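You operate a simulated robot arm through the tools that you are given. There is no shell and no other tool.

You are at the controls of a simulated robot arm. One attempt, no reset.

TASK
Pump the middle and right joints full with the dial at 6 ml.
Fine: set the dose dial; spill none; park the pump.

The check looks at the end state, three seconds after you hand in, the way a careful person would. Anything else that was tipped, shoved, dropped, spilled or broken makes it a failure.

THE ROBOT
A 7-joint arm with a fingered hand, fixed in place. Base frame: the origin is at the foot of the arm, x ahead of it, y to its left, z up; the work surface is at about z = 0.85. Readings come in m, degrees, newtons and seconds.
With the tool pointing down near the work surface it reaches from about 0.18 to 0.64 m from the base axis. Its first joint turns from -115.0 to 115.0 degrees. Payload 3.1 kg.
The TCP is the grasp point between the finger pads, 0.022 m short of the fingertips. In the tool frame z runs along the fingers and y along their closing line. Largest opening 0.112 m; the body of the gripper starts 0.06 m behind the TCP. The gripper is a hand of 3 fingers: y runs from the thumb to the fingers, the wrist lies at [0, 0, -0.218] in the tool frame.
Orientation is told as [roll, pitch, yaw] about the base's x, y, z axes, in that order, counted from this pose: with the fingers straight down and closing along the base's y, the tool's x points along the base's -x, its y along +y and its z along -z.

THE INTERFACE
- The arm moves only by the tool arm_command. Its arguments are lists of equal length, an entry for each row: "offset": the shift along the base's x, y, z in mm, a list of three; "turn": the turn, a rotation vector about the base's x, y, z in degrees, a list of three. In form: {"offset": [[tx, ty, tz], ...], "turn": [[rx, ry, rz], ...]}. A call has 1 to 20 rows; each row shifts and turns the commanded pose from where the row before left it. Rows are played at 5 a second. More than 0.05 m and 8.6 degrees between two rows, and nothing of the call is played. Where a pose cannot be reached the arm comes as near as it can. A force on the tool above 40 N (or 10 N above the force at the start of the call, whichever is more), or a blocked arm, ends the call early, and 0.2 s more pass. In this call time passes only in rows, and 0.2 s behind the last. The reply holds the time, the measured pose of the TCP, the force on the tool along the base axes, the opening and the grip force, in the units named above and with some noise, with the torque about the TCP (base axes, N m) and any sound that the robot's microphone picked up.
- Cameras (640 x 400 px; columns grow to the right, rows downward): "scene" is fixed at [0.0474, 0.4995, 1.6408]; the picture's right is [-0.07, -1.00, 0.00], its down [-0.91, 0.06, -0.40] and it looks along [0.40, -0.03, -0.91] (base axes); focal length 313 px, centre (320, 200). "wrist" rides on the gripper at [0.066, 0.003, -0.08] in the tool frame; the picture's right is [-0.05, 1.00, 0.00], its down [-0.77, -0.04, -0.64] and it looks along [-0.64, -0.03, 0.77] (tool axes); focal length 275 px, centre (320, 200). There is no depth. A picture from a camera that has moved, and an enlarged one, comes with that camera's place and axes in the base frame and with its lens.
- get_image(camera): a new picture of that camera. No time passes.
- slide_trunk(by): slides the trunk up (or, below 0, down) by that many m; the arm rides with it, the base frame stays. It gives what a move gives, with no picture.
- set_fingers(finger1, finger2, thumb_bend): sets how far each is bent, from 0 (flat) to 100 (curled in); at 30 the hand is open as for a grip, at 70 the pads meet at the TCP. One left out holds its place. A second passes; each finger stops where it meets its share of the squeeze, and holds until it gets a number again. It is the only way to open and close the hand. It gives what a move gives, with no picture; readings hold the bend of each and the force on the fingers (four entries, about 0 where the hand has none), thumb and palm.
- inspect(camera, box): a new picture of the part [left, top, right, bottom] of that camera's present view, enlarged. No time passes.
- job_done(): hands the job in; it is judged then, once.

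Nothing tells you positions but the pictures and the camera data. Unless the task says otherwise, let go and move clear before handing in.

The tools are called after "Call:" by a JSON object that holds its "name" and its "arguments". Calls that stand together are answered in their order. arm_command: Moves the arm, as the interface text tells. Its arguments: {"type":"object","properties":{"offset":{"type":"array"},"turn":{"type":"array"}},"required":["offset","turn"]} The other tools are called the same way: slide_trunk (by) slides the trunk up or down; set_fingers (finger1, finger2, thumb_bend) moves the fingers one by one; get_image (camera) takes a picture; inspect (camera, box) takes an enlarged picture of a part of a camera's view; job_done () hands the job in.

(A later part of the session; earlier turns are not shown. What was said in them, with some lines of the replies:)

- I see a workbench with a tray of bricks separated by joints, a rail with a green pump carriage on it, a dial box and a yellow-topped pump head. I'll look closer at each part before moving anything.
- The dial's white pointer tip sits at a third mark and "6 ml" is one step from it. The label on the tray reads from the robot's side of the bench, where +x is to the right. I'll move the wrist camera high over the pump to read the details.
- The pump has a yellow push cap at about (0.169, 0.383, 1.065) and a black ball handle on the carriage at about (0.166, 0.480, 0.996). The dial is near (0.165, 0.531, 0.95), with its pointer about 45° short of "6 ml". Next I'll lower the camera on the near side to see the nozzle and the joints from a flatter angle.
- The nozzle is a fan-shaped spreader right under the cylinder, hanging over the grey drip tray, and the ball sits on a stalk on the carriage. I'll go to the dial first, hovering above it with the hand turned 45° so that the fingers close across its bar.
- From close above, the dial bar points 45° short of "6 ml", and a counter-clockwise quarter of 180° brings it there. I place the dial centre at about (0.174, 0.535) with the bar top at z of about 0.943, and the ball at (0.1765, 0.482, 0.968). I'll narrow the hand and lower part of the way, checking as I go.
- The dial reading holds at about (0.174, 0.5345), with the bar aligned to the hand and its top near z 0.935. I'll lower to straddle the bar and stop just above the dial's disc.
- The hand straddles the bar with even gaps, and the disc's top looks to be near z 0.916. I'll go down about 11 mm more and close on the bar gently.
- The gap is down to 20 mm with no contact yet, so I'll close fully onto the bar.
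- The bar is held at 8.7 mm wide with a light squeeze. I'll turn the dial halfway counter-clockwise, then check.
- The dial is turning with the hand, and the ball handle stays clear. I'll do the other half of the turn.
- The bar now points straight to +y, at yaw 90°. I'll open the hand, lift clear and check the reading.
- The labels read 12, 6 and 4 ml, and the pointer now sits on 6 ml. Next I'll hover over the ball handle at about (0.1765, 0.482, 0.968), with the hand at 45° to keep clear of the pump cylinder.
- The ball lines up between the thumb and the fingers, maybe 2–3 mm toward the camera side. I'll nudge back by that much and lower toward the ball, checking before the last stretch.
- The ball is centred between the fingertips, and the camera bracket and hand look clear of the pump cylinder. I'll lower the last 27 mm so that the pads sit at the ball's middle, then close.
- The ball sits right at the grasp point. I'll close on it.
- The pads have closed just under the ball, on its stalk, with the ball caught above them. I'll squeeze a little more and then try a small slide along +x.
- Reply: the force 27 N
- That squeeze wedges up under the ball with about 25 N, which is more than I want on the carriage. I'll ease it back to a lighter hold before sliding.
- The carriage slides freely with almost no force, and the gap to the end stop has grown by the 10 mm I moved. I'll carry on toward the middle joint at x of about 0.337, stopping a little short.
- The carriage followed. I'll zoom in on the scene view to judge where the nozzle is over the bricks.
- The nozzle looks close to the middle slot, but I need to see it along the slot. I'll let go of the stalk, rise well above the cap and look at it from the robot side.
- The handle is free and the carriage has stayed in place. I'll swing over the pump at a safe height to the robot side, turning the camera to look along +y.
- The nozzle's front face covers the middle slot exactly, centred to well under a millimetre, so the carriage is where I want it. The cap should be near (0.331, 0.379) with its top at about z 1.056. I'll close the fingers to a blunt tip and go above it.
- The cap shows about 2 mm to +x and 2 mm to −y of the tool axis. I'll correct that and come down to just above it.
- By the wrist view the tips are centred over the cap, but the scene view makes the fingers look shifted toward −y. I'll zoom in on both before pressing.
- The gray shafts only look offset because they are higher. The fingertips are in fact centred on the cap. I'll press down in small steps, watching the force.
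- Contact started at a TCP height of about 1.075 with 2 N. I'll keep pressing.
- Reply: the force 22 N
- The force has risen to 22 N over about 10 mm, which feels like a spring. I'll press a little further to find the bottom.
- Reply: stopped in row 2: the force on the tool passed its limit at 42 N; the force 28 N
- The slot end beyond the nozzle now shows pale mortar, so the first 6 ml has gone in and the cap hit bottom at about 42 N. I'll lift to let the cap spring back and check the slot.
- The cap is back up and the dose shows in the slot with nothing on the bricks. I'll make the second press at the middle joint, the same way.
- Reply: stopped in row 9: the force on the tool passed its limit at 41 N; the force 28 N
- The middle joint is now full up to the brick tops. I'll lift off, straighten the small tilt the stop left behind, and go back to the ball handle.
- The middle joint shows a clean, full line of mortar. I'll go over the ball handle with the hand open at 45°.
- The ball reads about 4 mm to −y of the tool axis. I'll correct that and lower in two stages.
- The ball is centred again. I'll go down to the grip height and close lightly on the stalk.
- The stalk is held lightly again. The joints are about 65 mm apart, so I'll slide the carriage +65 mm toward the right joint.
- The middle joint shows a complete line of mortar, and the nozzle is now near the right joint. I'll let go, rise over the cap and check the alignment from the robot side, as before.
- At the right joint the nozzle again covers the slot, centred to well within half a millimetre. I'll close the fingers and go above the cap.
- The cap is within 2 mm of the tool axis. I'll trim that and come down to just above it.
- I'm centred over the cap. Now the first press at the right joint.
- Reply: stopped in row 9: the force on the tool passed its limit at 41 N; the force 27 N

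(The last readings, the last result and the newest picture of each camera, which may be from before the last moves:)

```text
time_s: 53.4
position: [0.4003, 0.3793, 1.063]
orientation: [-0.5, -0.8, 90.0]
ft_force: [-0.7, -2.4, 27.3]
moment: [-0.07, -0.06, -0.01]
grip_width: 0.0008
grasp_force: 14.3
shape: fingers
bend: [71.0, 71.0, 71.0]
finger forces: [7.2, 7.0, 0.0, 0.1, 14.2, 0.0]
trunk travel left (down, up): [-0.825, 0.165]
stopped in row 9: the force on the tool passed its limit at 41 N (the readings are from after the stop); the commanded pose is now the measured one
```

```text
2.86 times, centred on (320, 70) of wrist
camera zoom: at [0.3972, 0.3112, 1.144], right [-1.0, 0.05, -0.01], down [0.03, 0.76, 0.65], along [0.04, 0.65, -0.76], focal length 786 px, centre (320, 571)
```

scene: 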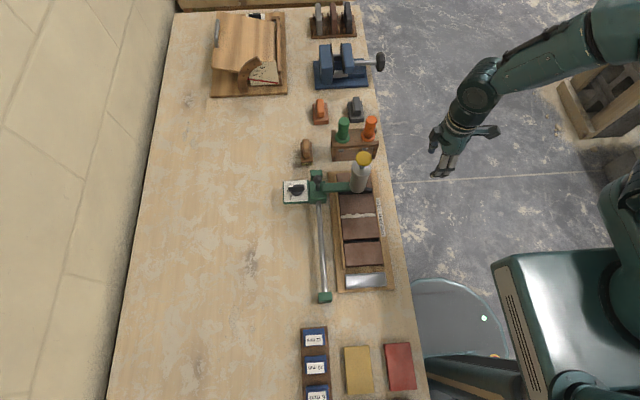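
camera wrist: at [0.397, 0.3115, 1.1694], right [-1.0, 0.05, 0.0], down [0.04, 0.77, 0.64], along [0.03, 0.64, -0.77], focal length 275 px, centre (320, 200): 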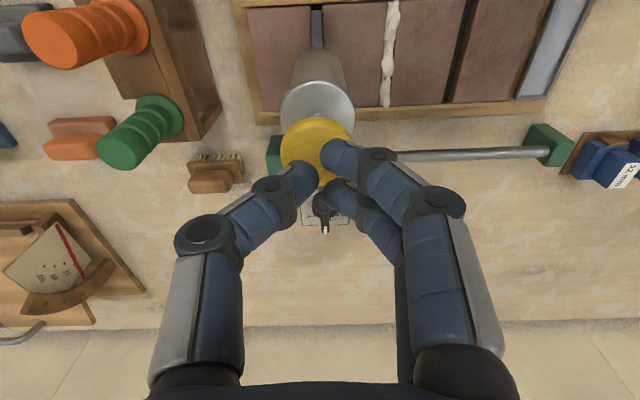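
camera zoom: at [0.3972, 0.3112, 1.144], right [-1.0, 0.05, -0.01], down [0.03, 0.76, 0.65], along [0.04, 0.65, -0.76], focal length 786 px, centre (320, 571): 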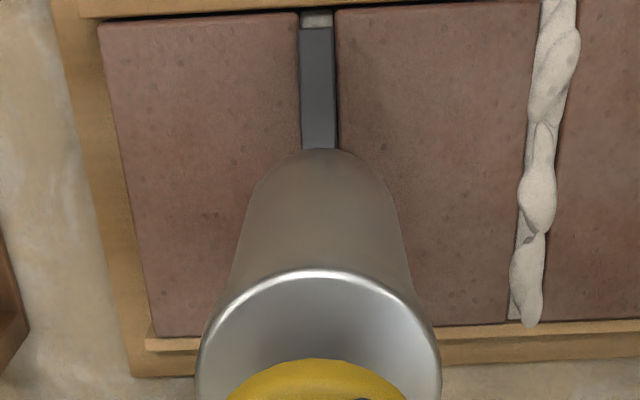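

The first 6 ml is in the right slot. I'll lift to let the cap return.

Call:
{"name": "arm_command", "arguments": {"offset": [[0, 0, 5], [0, 0, 6], [0, 0, 8], [0, 0, 8]], "turn": [[0, 0, 0], [0, 0, 0], [-0.3, 0.1, 0], [0, 0, 0]]}}

Call:
{"name": "get_image", "arguments": {"camera": "wrist"}}

Call:
{"name": "inspect", "arguments": {"camera": "scene", "box": [310, 130, 410, 230]}}

```text
time_s: 54.4
position: [0.4022, 0.3803, 1.0883]
orientation: [0.0, -0.2, 90.0]
ft_force: [0.1, 0.2, 1.3]
moment: [-0.01, 0.02, 0.04]
grip_width: 0.0016
grasp_force: 0.1
shape: fingers
bend: [70.0, 70.0, 70.0]
finger forces: [0.1, 0.1, 0.1, 0.0, 0.0, 0.0]
trunk travel left (down, up): [-0.825, 0.165]
```

```text
taken
camera wrist: at [0.3986, 0.3146, 1.1685], right [-1.0, 0.05, 0.0], down [0.03, 0.77, 0.64], along [0.03, 0.64, -0.77], focal length 275 px, centre (320, 200)
```

wrist: 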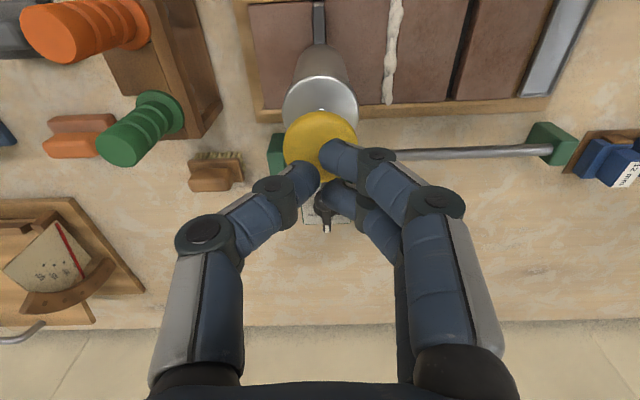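

```text
4.00 times, centred on (360, 180) of scene
camera zoom: at [0.0474, 0.4995, 1.6408], right [-0.07, -1.0, 0.0], down [-0.91, 0.06, -0.4], along [0.4, -0.03, -0.91], focal length 1252 px, centre (160, 280)
```

zoom: 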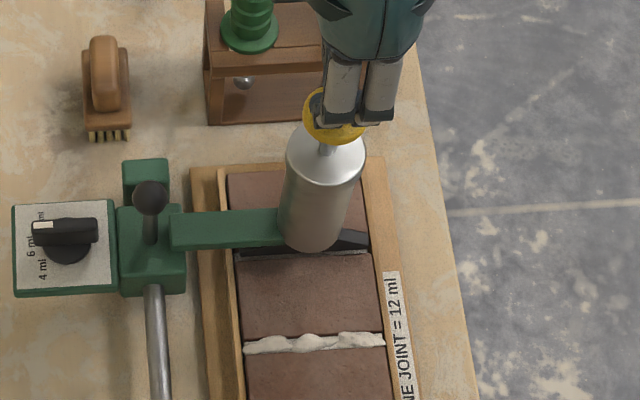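

The cap is up again and the carriage hasn't moved. Now the second press at the right joint.

Call:
{"name": "arm_command", "arguments": {"offset": [[0, 0, -5], [0, 0, -5], [0, 0, -4], [0, 0, -3], [0, 0, -3], [0, 0, -3], [0, 0, -2], [0, 0, -2], [0, 0, -2]], "turn": [[0, 0, 0], [0, 0, 0], [0, 0, 0], [0, 0, 0], [0, 0, 0], [0, 0, 0], [0, 0, 0], [0, 0, 0], [0, 0, 0]]}}

Call:
{"name": "inspect", "arguments": {"camera": "wrist", "box": [240, 0, 400, 140]}}

```text
time_s: 56.5
position: [0.4006, 0.3808, 1.065]
orientation: [-0.6, -0.9, 89.9]
ft_force: [-1.4, 0.5, 26.0]
moment: [-0.01, -0.01, 0.04]
grip_width: 0.0004
grasp_force: 12.4
shape: fingers
bend: [71.0, 71.0, 71.0]
finger forces: [8.3, 5.8, 0.0, 0.0, 12.1, 0.1]
trunk travel left (down, up): [-0.825, 0.165]
stopped in row 9: the force on the tool passed its limit at 41 N (the readings are from after the stop); the commanded pose is now the measured one
```

```text
2.86 times, centred on (320, 70) of wrist
camera zoom: at [0.398, 0.3134, 1.1439], right [-1.0, 0.05, -0.01], down [0.03, 0.76, 0.65], along [0.04, 0.65, -0.76], focal length 786 px, centre (320, 571)
```

zoom: 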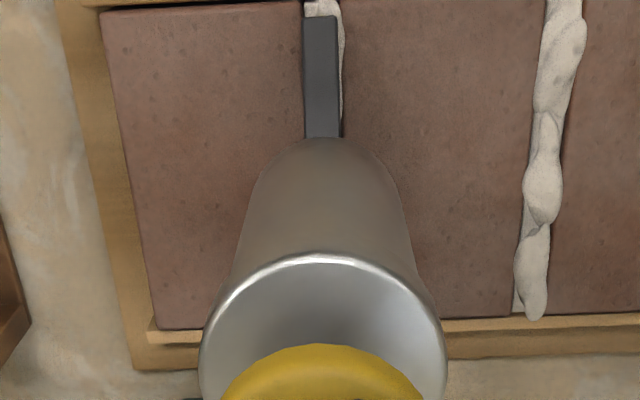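

Both joints now show full lines of mortar. I'll lift off and go back to the ball handle to park the pump.

Call:
{"name": "arm_command", "arguments": {"offset": [[0, 0, 5], [0, 0, 10], [0, 0, 25], [0, 0, 35], [0, 16, 0], [0, 17, 0], [-0.5, 17, 0], [-0.5, 17, 0], [-0.5, 17, 0], [0, 16, 0]], "turn": [[0, 0, 0], [0, 0, 0], [-0.4, 0.2, 0], [0, 0, 0], [0, 0, -7.5], [0, 0, -7.5], [0, 0, -7.5], [0, 0, -7.5], [0, 0, -7.5], [0, 0, -7.5]]}}

Call:
{"name": "set_fingers", "arguments": {"finger1": 52, "finger2": 52, "thumb_bend": 52}}

Call:
{"name": "get_image", "arguments": {"camera": "wrist"}}

Call:
{"name": "get_image", "arguments": {"camera": "scene"}}

```text
time_s: 58.7
position: [0.3998, 0.4836, 1.1355]
orientation: [-0.3, -0.1, 44.9]
ft_force: [0.2, 0.2, 0.0]
moment: [-0.02, -0.01, 0.04]
grip_width: 0.002
grasp_force: 0.0
shape: fingers
bend: [70.0, 70.0, 70.0]
finger forces: [0.0, 0.0, 0.0, 0.1, 0.1, 0.0]
trunk travel left (down, up): [-0.825, 0.165]
```

```text
time_s: 59.7
position: [0.4013, 0.4832, 1.1356]
orientation: [-0.2, -0.1, 45.0]
ft_force: [-0.1, -0.7, -1.0]
moment: [-0.02, 0.0, -0.03]
grip_width: 0.0489
grasp_force: 0.1
shape: fingers
bend: [52.0, 52.0, 52.0]
finger forces: [0.1, 0.0, 0.0, 0.1, 0.0, 0.0]
trunk travel left (down, up): [-0.825, 0.165]
```

```text
taken
camera wrist: at [0.3526, 0.4376, 1.2161], right [-0.67, 0.74, 0.0], down [0.57, 0.52, 0.64], along [0.47, 0.43, -0.77], focal length 275 px, centre (320, 200)
```

wrist: 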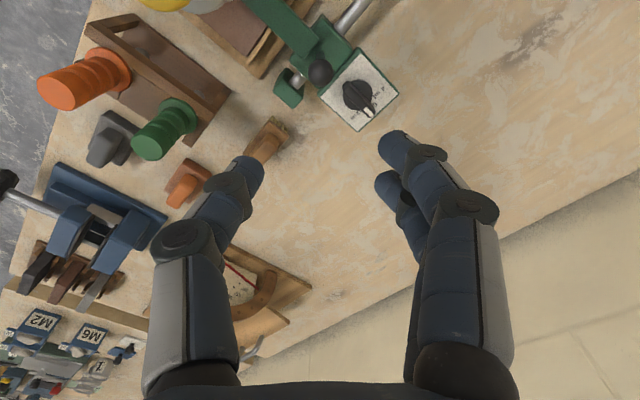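

```text
taken
```

scene: 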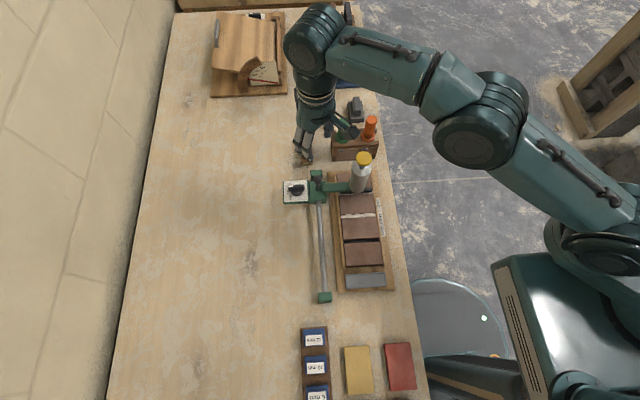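

The ball is practically on the tool axis. I'll trim 2 mm and lower in stages.

Call:
{"name": "arm_command", "arguments": {"offset": [[-1.8, -1.8, -30], [0, 0, -35], [0, 0, -35], [0, 0, -31]], "turn": [[0, 0, 0], [0, 0, 0], [0, 0, 0], [0, 0, 0]]}}

Call:
{"name": "get_image", "arguments": {"camera": "wrist"}}

```text
time_s: 60.7
position: [0.3996, 0.4807, 1.0056]
orientation: [-0.2, -0.1, 45.0]
ft_force: [1.3, 0.0, 0.2]
moment: [-0.01, 0.0, 0.0]
grip_width: 0.0487
grasp_force: 0.1
shape: fingers
bend: [52.0, 52.0, 52.0]
finger forces: [0.1, 0.0, 0.0, 0.0, 0.1, 0.0]
trunk travel left (down, up): [-0.825, 0.165]
```

```text
taken
camera wrist: at [0.3508, 0.4354, 1.0853], right [-0.67, 0.74, 0.0], down [0.57, 0.52, 0.64], along [0.47, 0.43, -0.77], focal length 275 px, centre (320, 200)
```

wrist: 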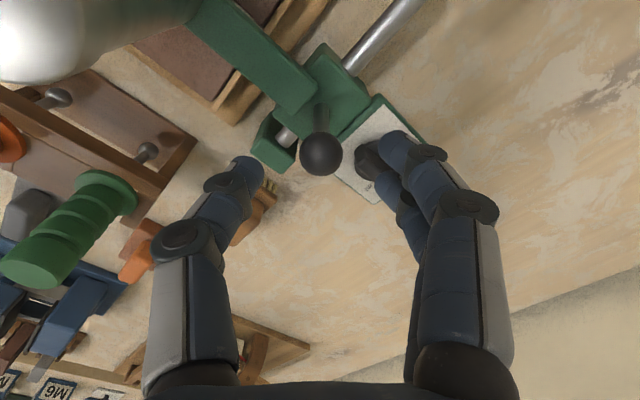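

The ball is centred. I'll go down to the grip height and close lightly.

Call:
{"name": "arm_command", "arguments": {"offset": [[0, 0, -17], [0, 0, -17]], "turn": [[0, 0, 0], [0, 0, 0]]}}

Call:
{"name": "set_fingers", "arguments": {"finger1": 71, "finger2": 71, "thumb_bend": 69}}

Call:
{"name": "get_image", "arguments": {"camera": "wrist"}}

```text
time_s: 61.3
position: [0.4005, 0.4812, 0.9702]
orientation: [-0.2, -0.2, 45.0]
ft_force: [0.3, 0.1, -0.5]
moment: [-0.05, -0.03, -0.02]
grip_width: 0.0488
grasp_force: 0.1
shape: fingers
bend: [52.0, 52.0, 52.0]
finger forces: [0.1, 0.0, 0.0, 0.0, 0.1, 0.0]
trunk travel left (down, up): [-0.825, 0.165]
```

```text
time_s: 62.3
position: [0.3988, 0.4813, 0.9716]
orientation: [-0.4, -0.1, 45.1]
ft_force: [0.4, -0.8, -2.9]
moment: [0.01, 0.0, -0.02]
grip_width: 0.0068
grasp_force: 3.0
shape: fingers
bend: [70.0, 69.0, 68.0]
finger forces: [1.0, 2.2, 0.1, 0.1, 3.0, 0.0]
trunk travel left (down, up): [-0.825, 0.165]
```

```text
taken
camera wrist: at [0.3515, 0.4356, 1.0521], right [-0.67, 0.74, 0.0], down [0.57, 0.52, 0.64], along [0.47, 0.43, -0.77], focal length 275 px, centre (320, 200)
```

wrist: 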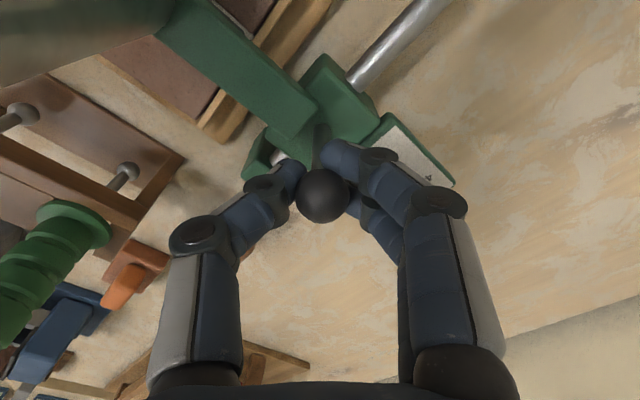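

The stalk is held. I'll slide the pump back about 222 mm to its parking place over the drip tray.

Call:
{"name": "arm_command", "arguments": {"offset": [[-10, 0, 0], [-18, 0, 0], [-18, 0, 0], [-18, 0, 0], [-18, 0, 0], [-18, 0, 0], [-18, 0, 0], [-18, 0, 0], [-18, 0, 0], [-18, 0, 0], [-18, 0, 0], [-16, 0, 0], [-10, 0, 0], [-4, 0, 0]], "turn": [[0, 0, 0], [0, 0, 0], [0, 0, 0], [0, 0, 0], [0, 0, 0], [0, 0, 0], [0, 0, 0], [0, 0, 0], [0, 0, 0], [0, 0, 0], [0, 0, 0], [0, 0, 0], [0, 0, 0], [0, 0, 0]]}}

Call:
{"name": "get_image", "arguments": {"camera": "wrist"}}

Call:
{"name": "inspect", "arguments": {"camera": "scene", "box": [260, 150, 420, 310]}}

```text
time_s: 65.3
position: [0.1779, 0.48, 0.97]
orientation: [-0.2, -0.1, 45.1]
ft_force: [-0.1, 0.4, -0.4]
moment: [-0.01, 0.01, 0.03]
grip_width: 0.0049
grasp_force: 2.7
shape: fingers
bend: [71.0, 69.0, 68.0]
finger forces: [0.9, 2.6, 0.0, 0.0, 1.9, 0.0]
trunk travel left (down, up): [-0.825, 0.165]
```

```text
taken
camera wrist: at [0.1298, 0.4346, 1.0512], right [-0.67, 0.74, 0.0], down [0.57, 0.52, 0.64], along [0.47, 0.43, -0.77], focal length 275 px, centre (320, 200)
```

wrist: 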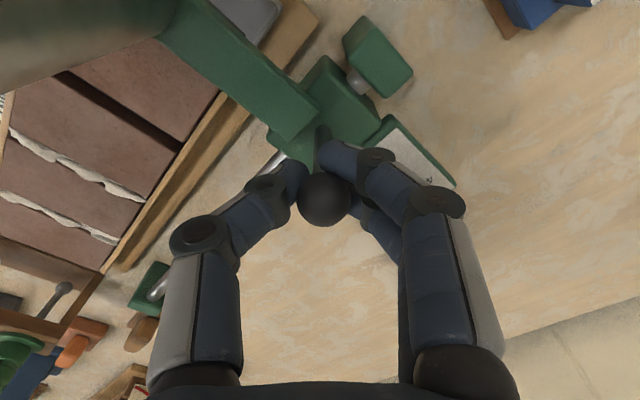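

```text
2.50 times, centred on (340, 230) of scene
camera zoom: at [0.0474, 0.4995, 1.6408], right [-0.07, -1.0, 0.0], down [-0.91, 0.06, -0.4], along [0.4, -0.03, -0.91], focal length 782 px, centre (270, 125)
```

zoom: 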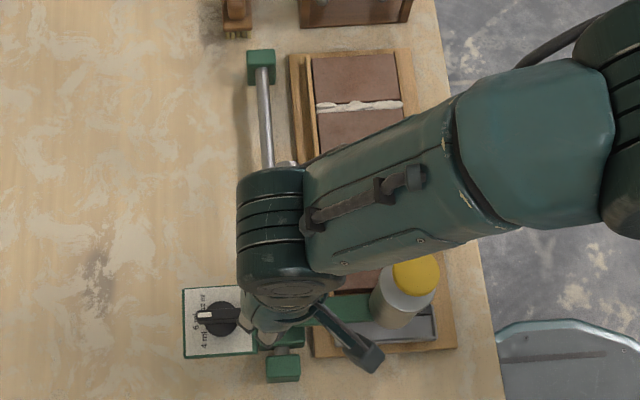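

Compared with my starting picture, the end stop looks about 3.5 mm farther off than it was. I'll ease the carriage back by that much.

Call:
{"name": "arm_command", "arguments": {"offset": [[-2, 0, 0], [-1.5, 0, 0]], "turn": [[0, 0, 0], [0, 0, 0]]}}

Call:
{"name": "get_image", "arguments": {"camera": "wrist"}}

```text
time_s: 65.9
position: [0.1748, 0.4796, 0.971]
orientation: [-0.2, 0.0, 45.1]
ft_force: [-2.1, -0.8, -2.3]
moment: [-0.04, 0.04, 0.02]
grip_width: 0.0054
grasp_force: 3.1
shape: fingers
bend: [71.0, 69.0, 68.0]
finger forces: [1.6, 2.2, 0.0, 0.0, 2.0, 0.0]
trunk travel left (down, up): [-0.825, 0.165]
```

```text
taken
camera wrist: at [0.1264, 0.4347, 1.0514], right [-0.67, 0.74, 0.0], down [0.57, 0.52, 0.64], along [0.47, 0.43, -0.77], focal length 275 px, centre (320, 200)
```

wrist: 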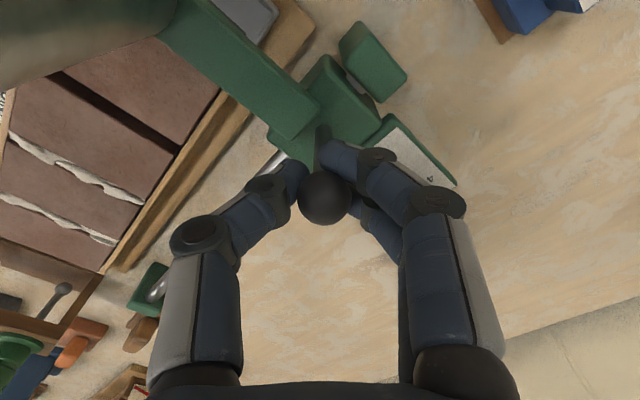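

The stop now sits exactly as in my starting view. I'll release, lift clear and check the whole bench.

Call:
{"name": "set_fingers", "arguments": {"finger1": 52, "finger2": 52, "thumb_bend": 52}}

Call:
{"name": "arm_command", "arguments": {"offset": [[0, 0, 20], [0, 0, 35], [0, 0, 40], [0, 0, 45], [0, 0, 40], [-35, -10, 10], [-35, -10, 10], [-35, -10, 10], [-30, -10, 10]], "turn": [[0, 0, 0], [0, 0, 0], [0, 0, 0], [0, 0, 0], [0, 0, 0], [0, 0, -7.5], [0, 0, -7.5], [0, 0, -7.5], [0, 0, -7.5]]}}

Call:
{"name": "get_image", "arguments": {"camera": "wrist"}}

Call:
{"name": "get_image", "arguments": {"camera": "scene"}}

```text
time_s: 66.9
position: [0.1758, 0.4791, 0.9714]
orientation: [-0.2, -0.2, 45.0]
ft_force: [0.6, -0.5, 0.1]
moment: [0.06, 0.04, 0.0]
grip_width: 0.0488
grasp_force: 0.1
shape: fingers
bend: [52.0, 52.0, 52.0]
finger forces: [0.1, 0.0, 0.0, 0.0, 0.0, 0.0]
trunk travel left (down, up): [-0.825, 0.165]
```

```text
time_s: 68.9
position: [0.0373, 0.44, 1.1925]
orientation: [-0.2, -0.2, 14.9]
ft_force: [0.1, -0.5, -0.2]
moment: [0.0, -0.03, -0.02]
grip_width: 0.049
grasp_force: 0.0
shape: fingers
bend: [52.0, 52.0, 52.0]
finger forces: [0.1, 0.1, 0.0, 0.0, 0.0, 0.0]
trunk travel left (down, up): [-0.825, 0.165]
```

```text
taken
camera wrist: at [-0.0261, 0.4257, 1.2725], right [-0.21, 0.98, 0.0], down [0.75, 0.17, 0.64], along [0.62, 0.13, -0.77], focal length 275 px, centre (320, 200)
```

wrist: 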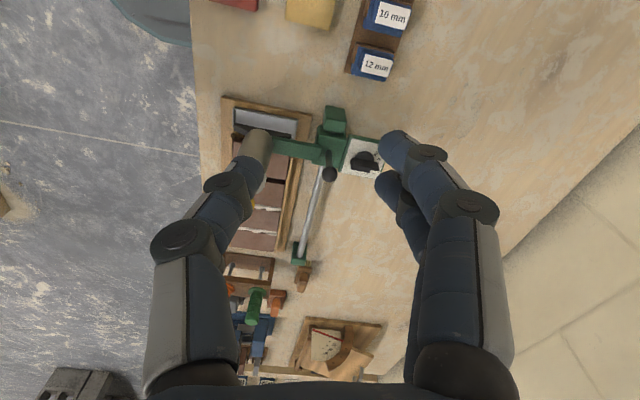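

```text
taken
```

scene: 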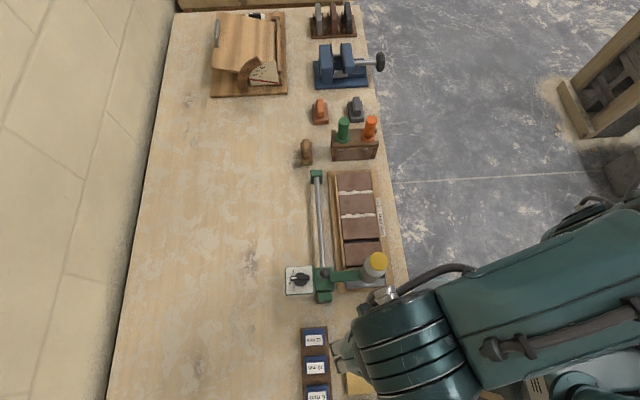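

Call:
{"name": "inspect", "arguments": {"camera": "scene", "box": [280, 150, 410, 310]}}

Call:
{"name": "inspect", "arguments": {"camera": "scene", "box": [275, 255, 400, 310]}}

Call:
{"name": "inspect", "arguments": {"camera": "scene", "box": [325, 160, 395, 270]}}

Call:
{"name": "inspect", "arguments": {"camera": "wrist", "box": [320, 100, 410, 190]}}

```text
2.50 times, centred on (345, 230) of scene
camera zoom: at [0.0474, 0.4995, 1.6408], right [-0.07, -1.0, 0.0], down [-0.91, 0.06, -0.4], along [0.4, -0.03, -0.91], focal length 782 px, centre (258, 125)
```

zoom: 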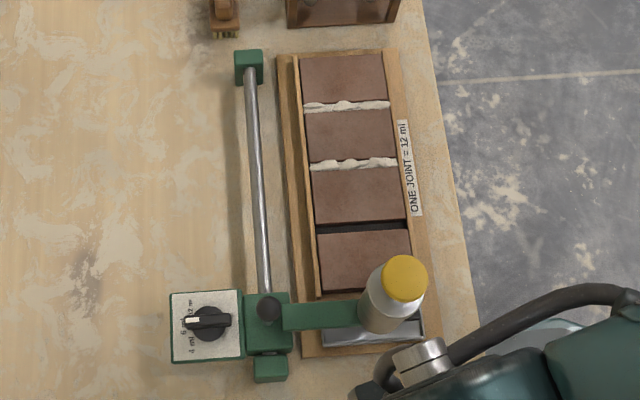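

```text
5.12 times, centred on (338, 282) of scene
camera zoom: at [0.0474, 0.4995, 1.6408], right [-0.07, -1.0, 0.0], down [-0.91, 0.06, -0.4], along [0.4, -0.03, -0.91], focal length 1602 px, centre (230, -222)
```

zoom: 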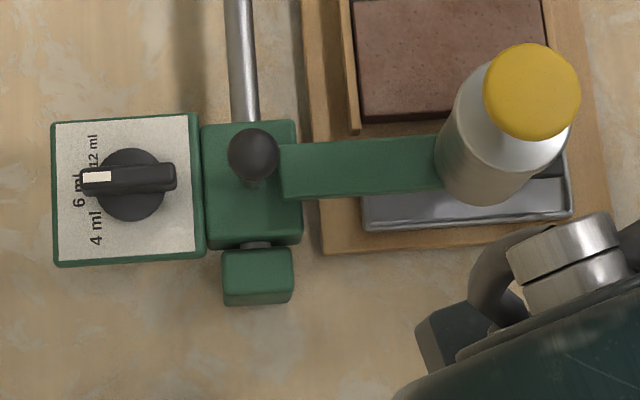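

```text
3.64 times, centred on (360, 215) of scene
camera zoom: at [0.0474, 0.4995, 1.6408], right [-0.07, -1.0, 0.0], down [-0.91, 0.06, -0.4], along [0.4, -0.03, -0.91], focal length 1138 px, centre (174, 146)
```

zoom: 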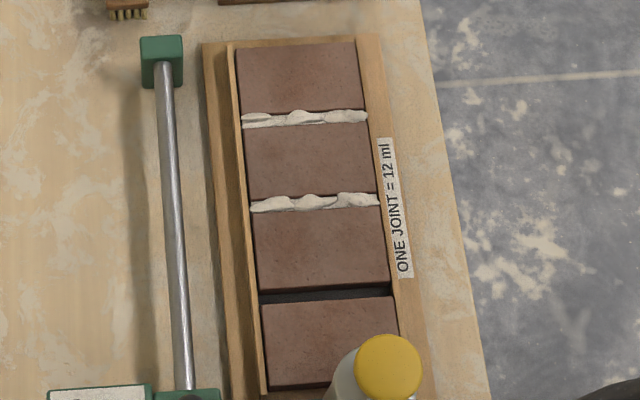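

```text
4.44 times, centred on (365, 145) of wrist
camera zoom: at [-0.0261, 0.4257, 1.2725], right [-0.21, 0.98, 0.0], down [0.75, 0.17, 0.64], along [0.62, 0.13, -0.77], focal length 1224 px, centre (120, 444)
```

zoom: 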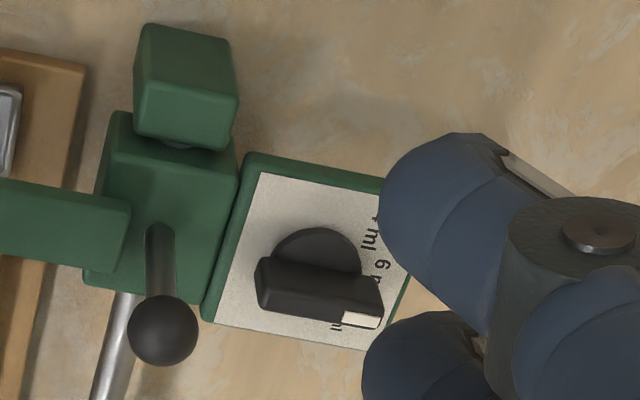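

Both the middle and right joints are full with clean lines, and the left joint is still empty. The bricks and bench show no mortar, the dial points at 6 ml, and the pump is back over its tray with the hand well clear. I'm handing in.

Call:
{"name": "job_done", "arguments": {}}

```text
The job is handed in.
```

The middle and right joints are both pumped full at the 6 ml setting, and I've handed the job in. I don't have the result of the check yet.

- **Dial:** I turned it from 12 ml to 6 ml before the first press, and it still points there.
- **Joints:** Each got two full presses, 12 ml in all, with the nozzle lined up over the slot each time. I took "right" as seen from the robot's side of the bench, which is also how the tray label reads.
- **Spills:** I saw no mortar on the bench or in the tray. Each filled joint has a slightly raised, uneven line along the top. The left joint is still empty.
- **Pump:** It is back over the drip tray, within about 2 mm of where it started. The hand is open and well clear.
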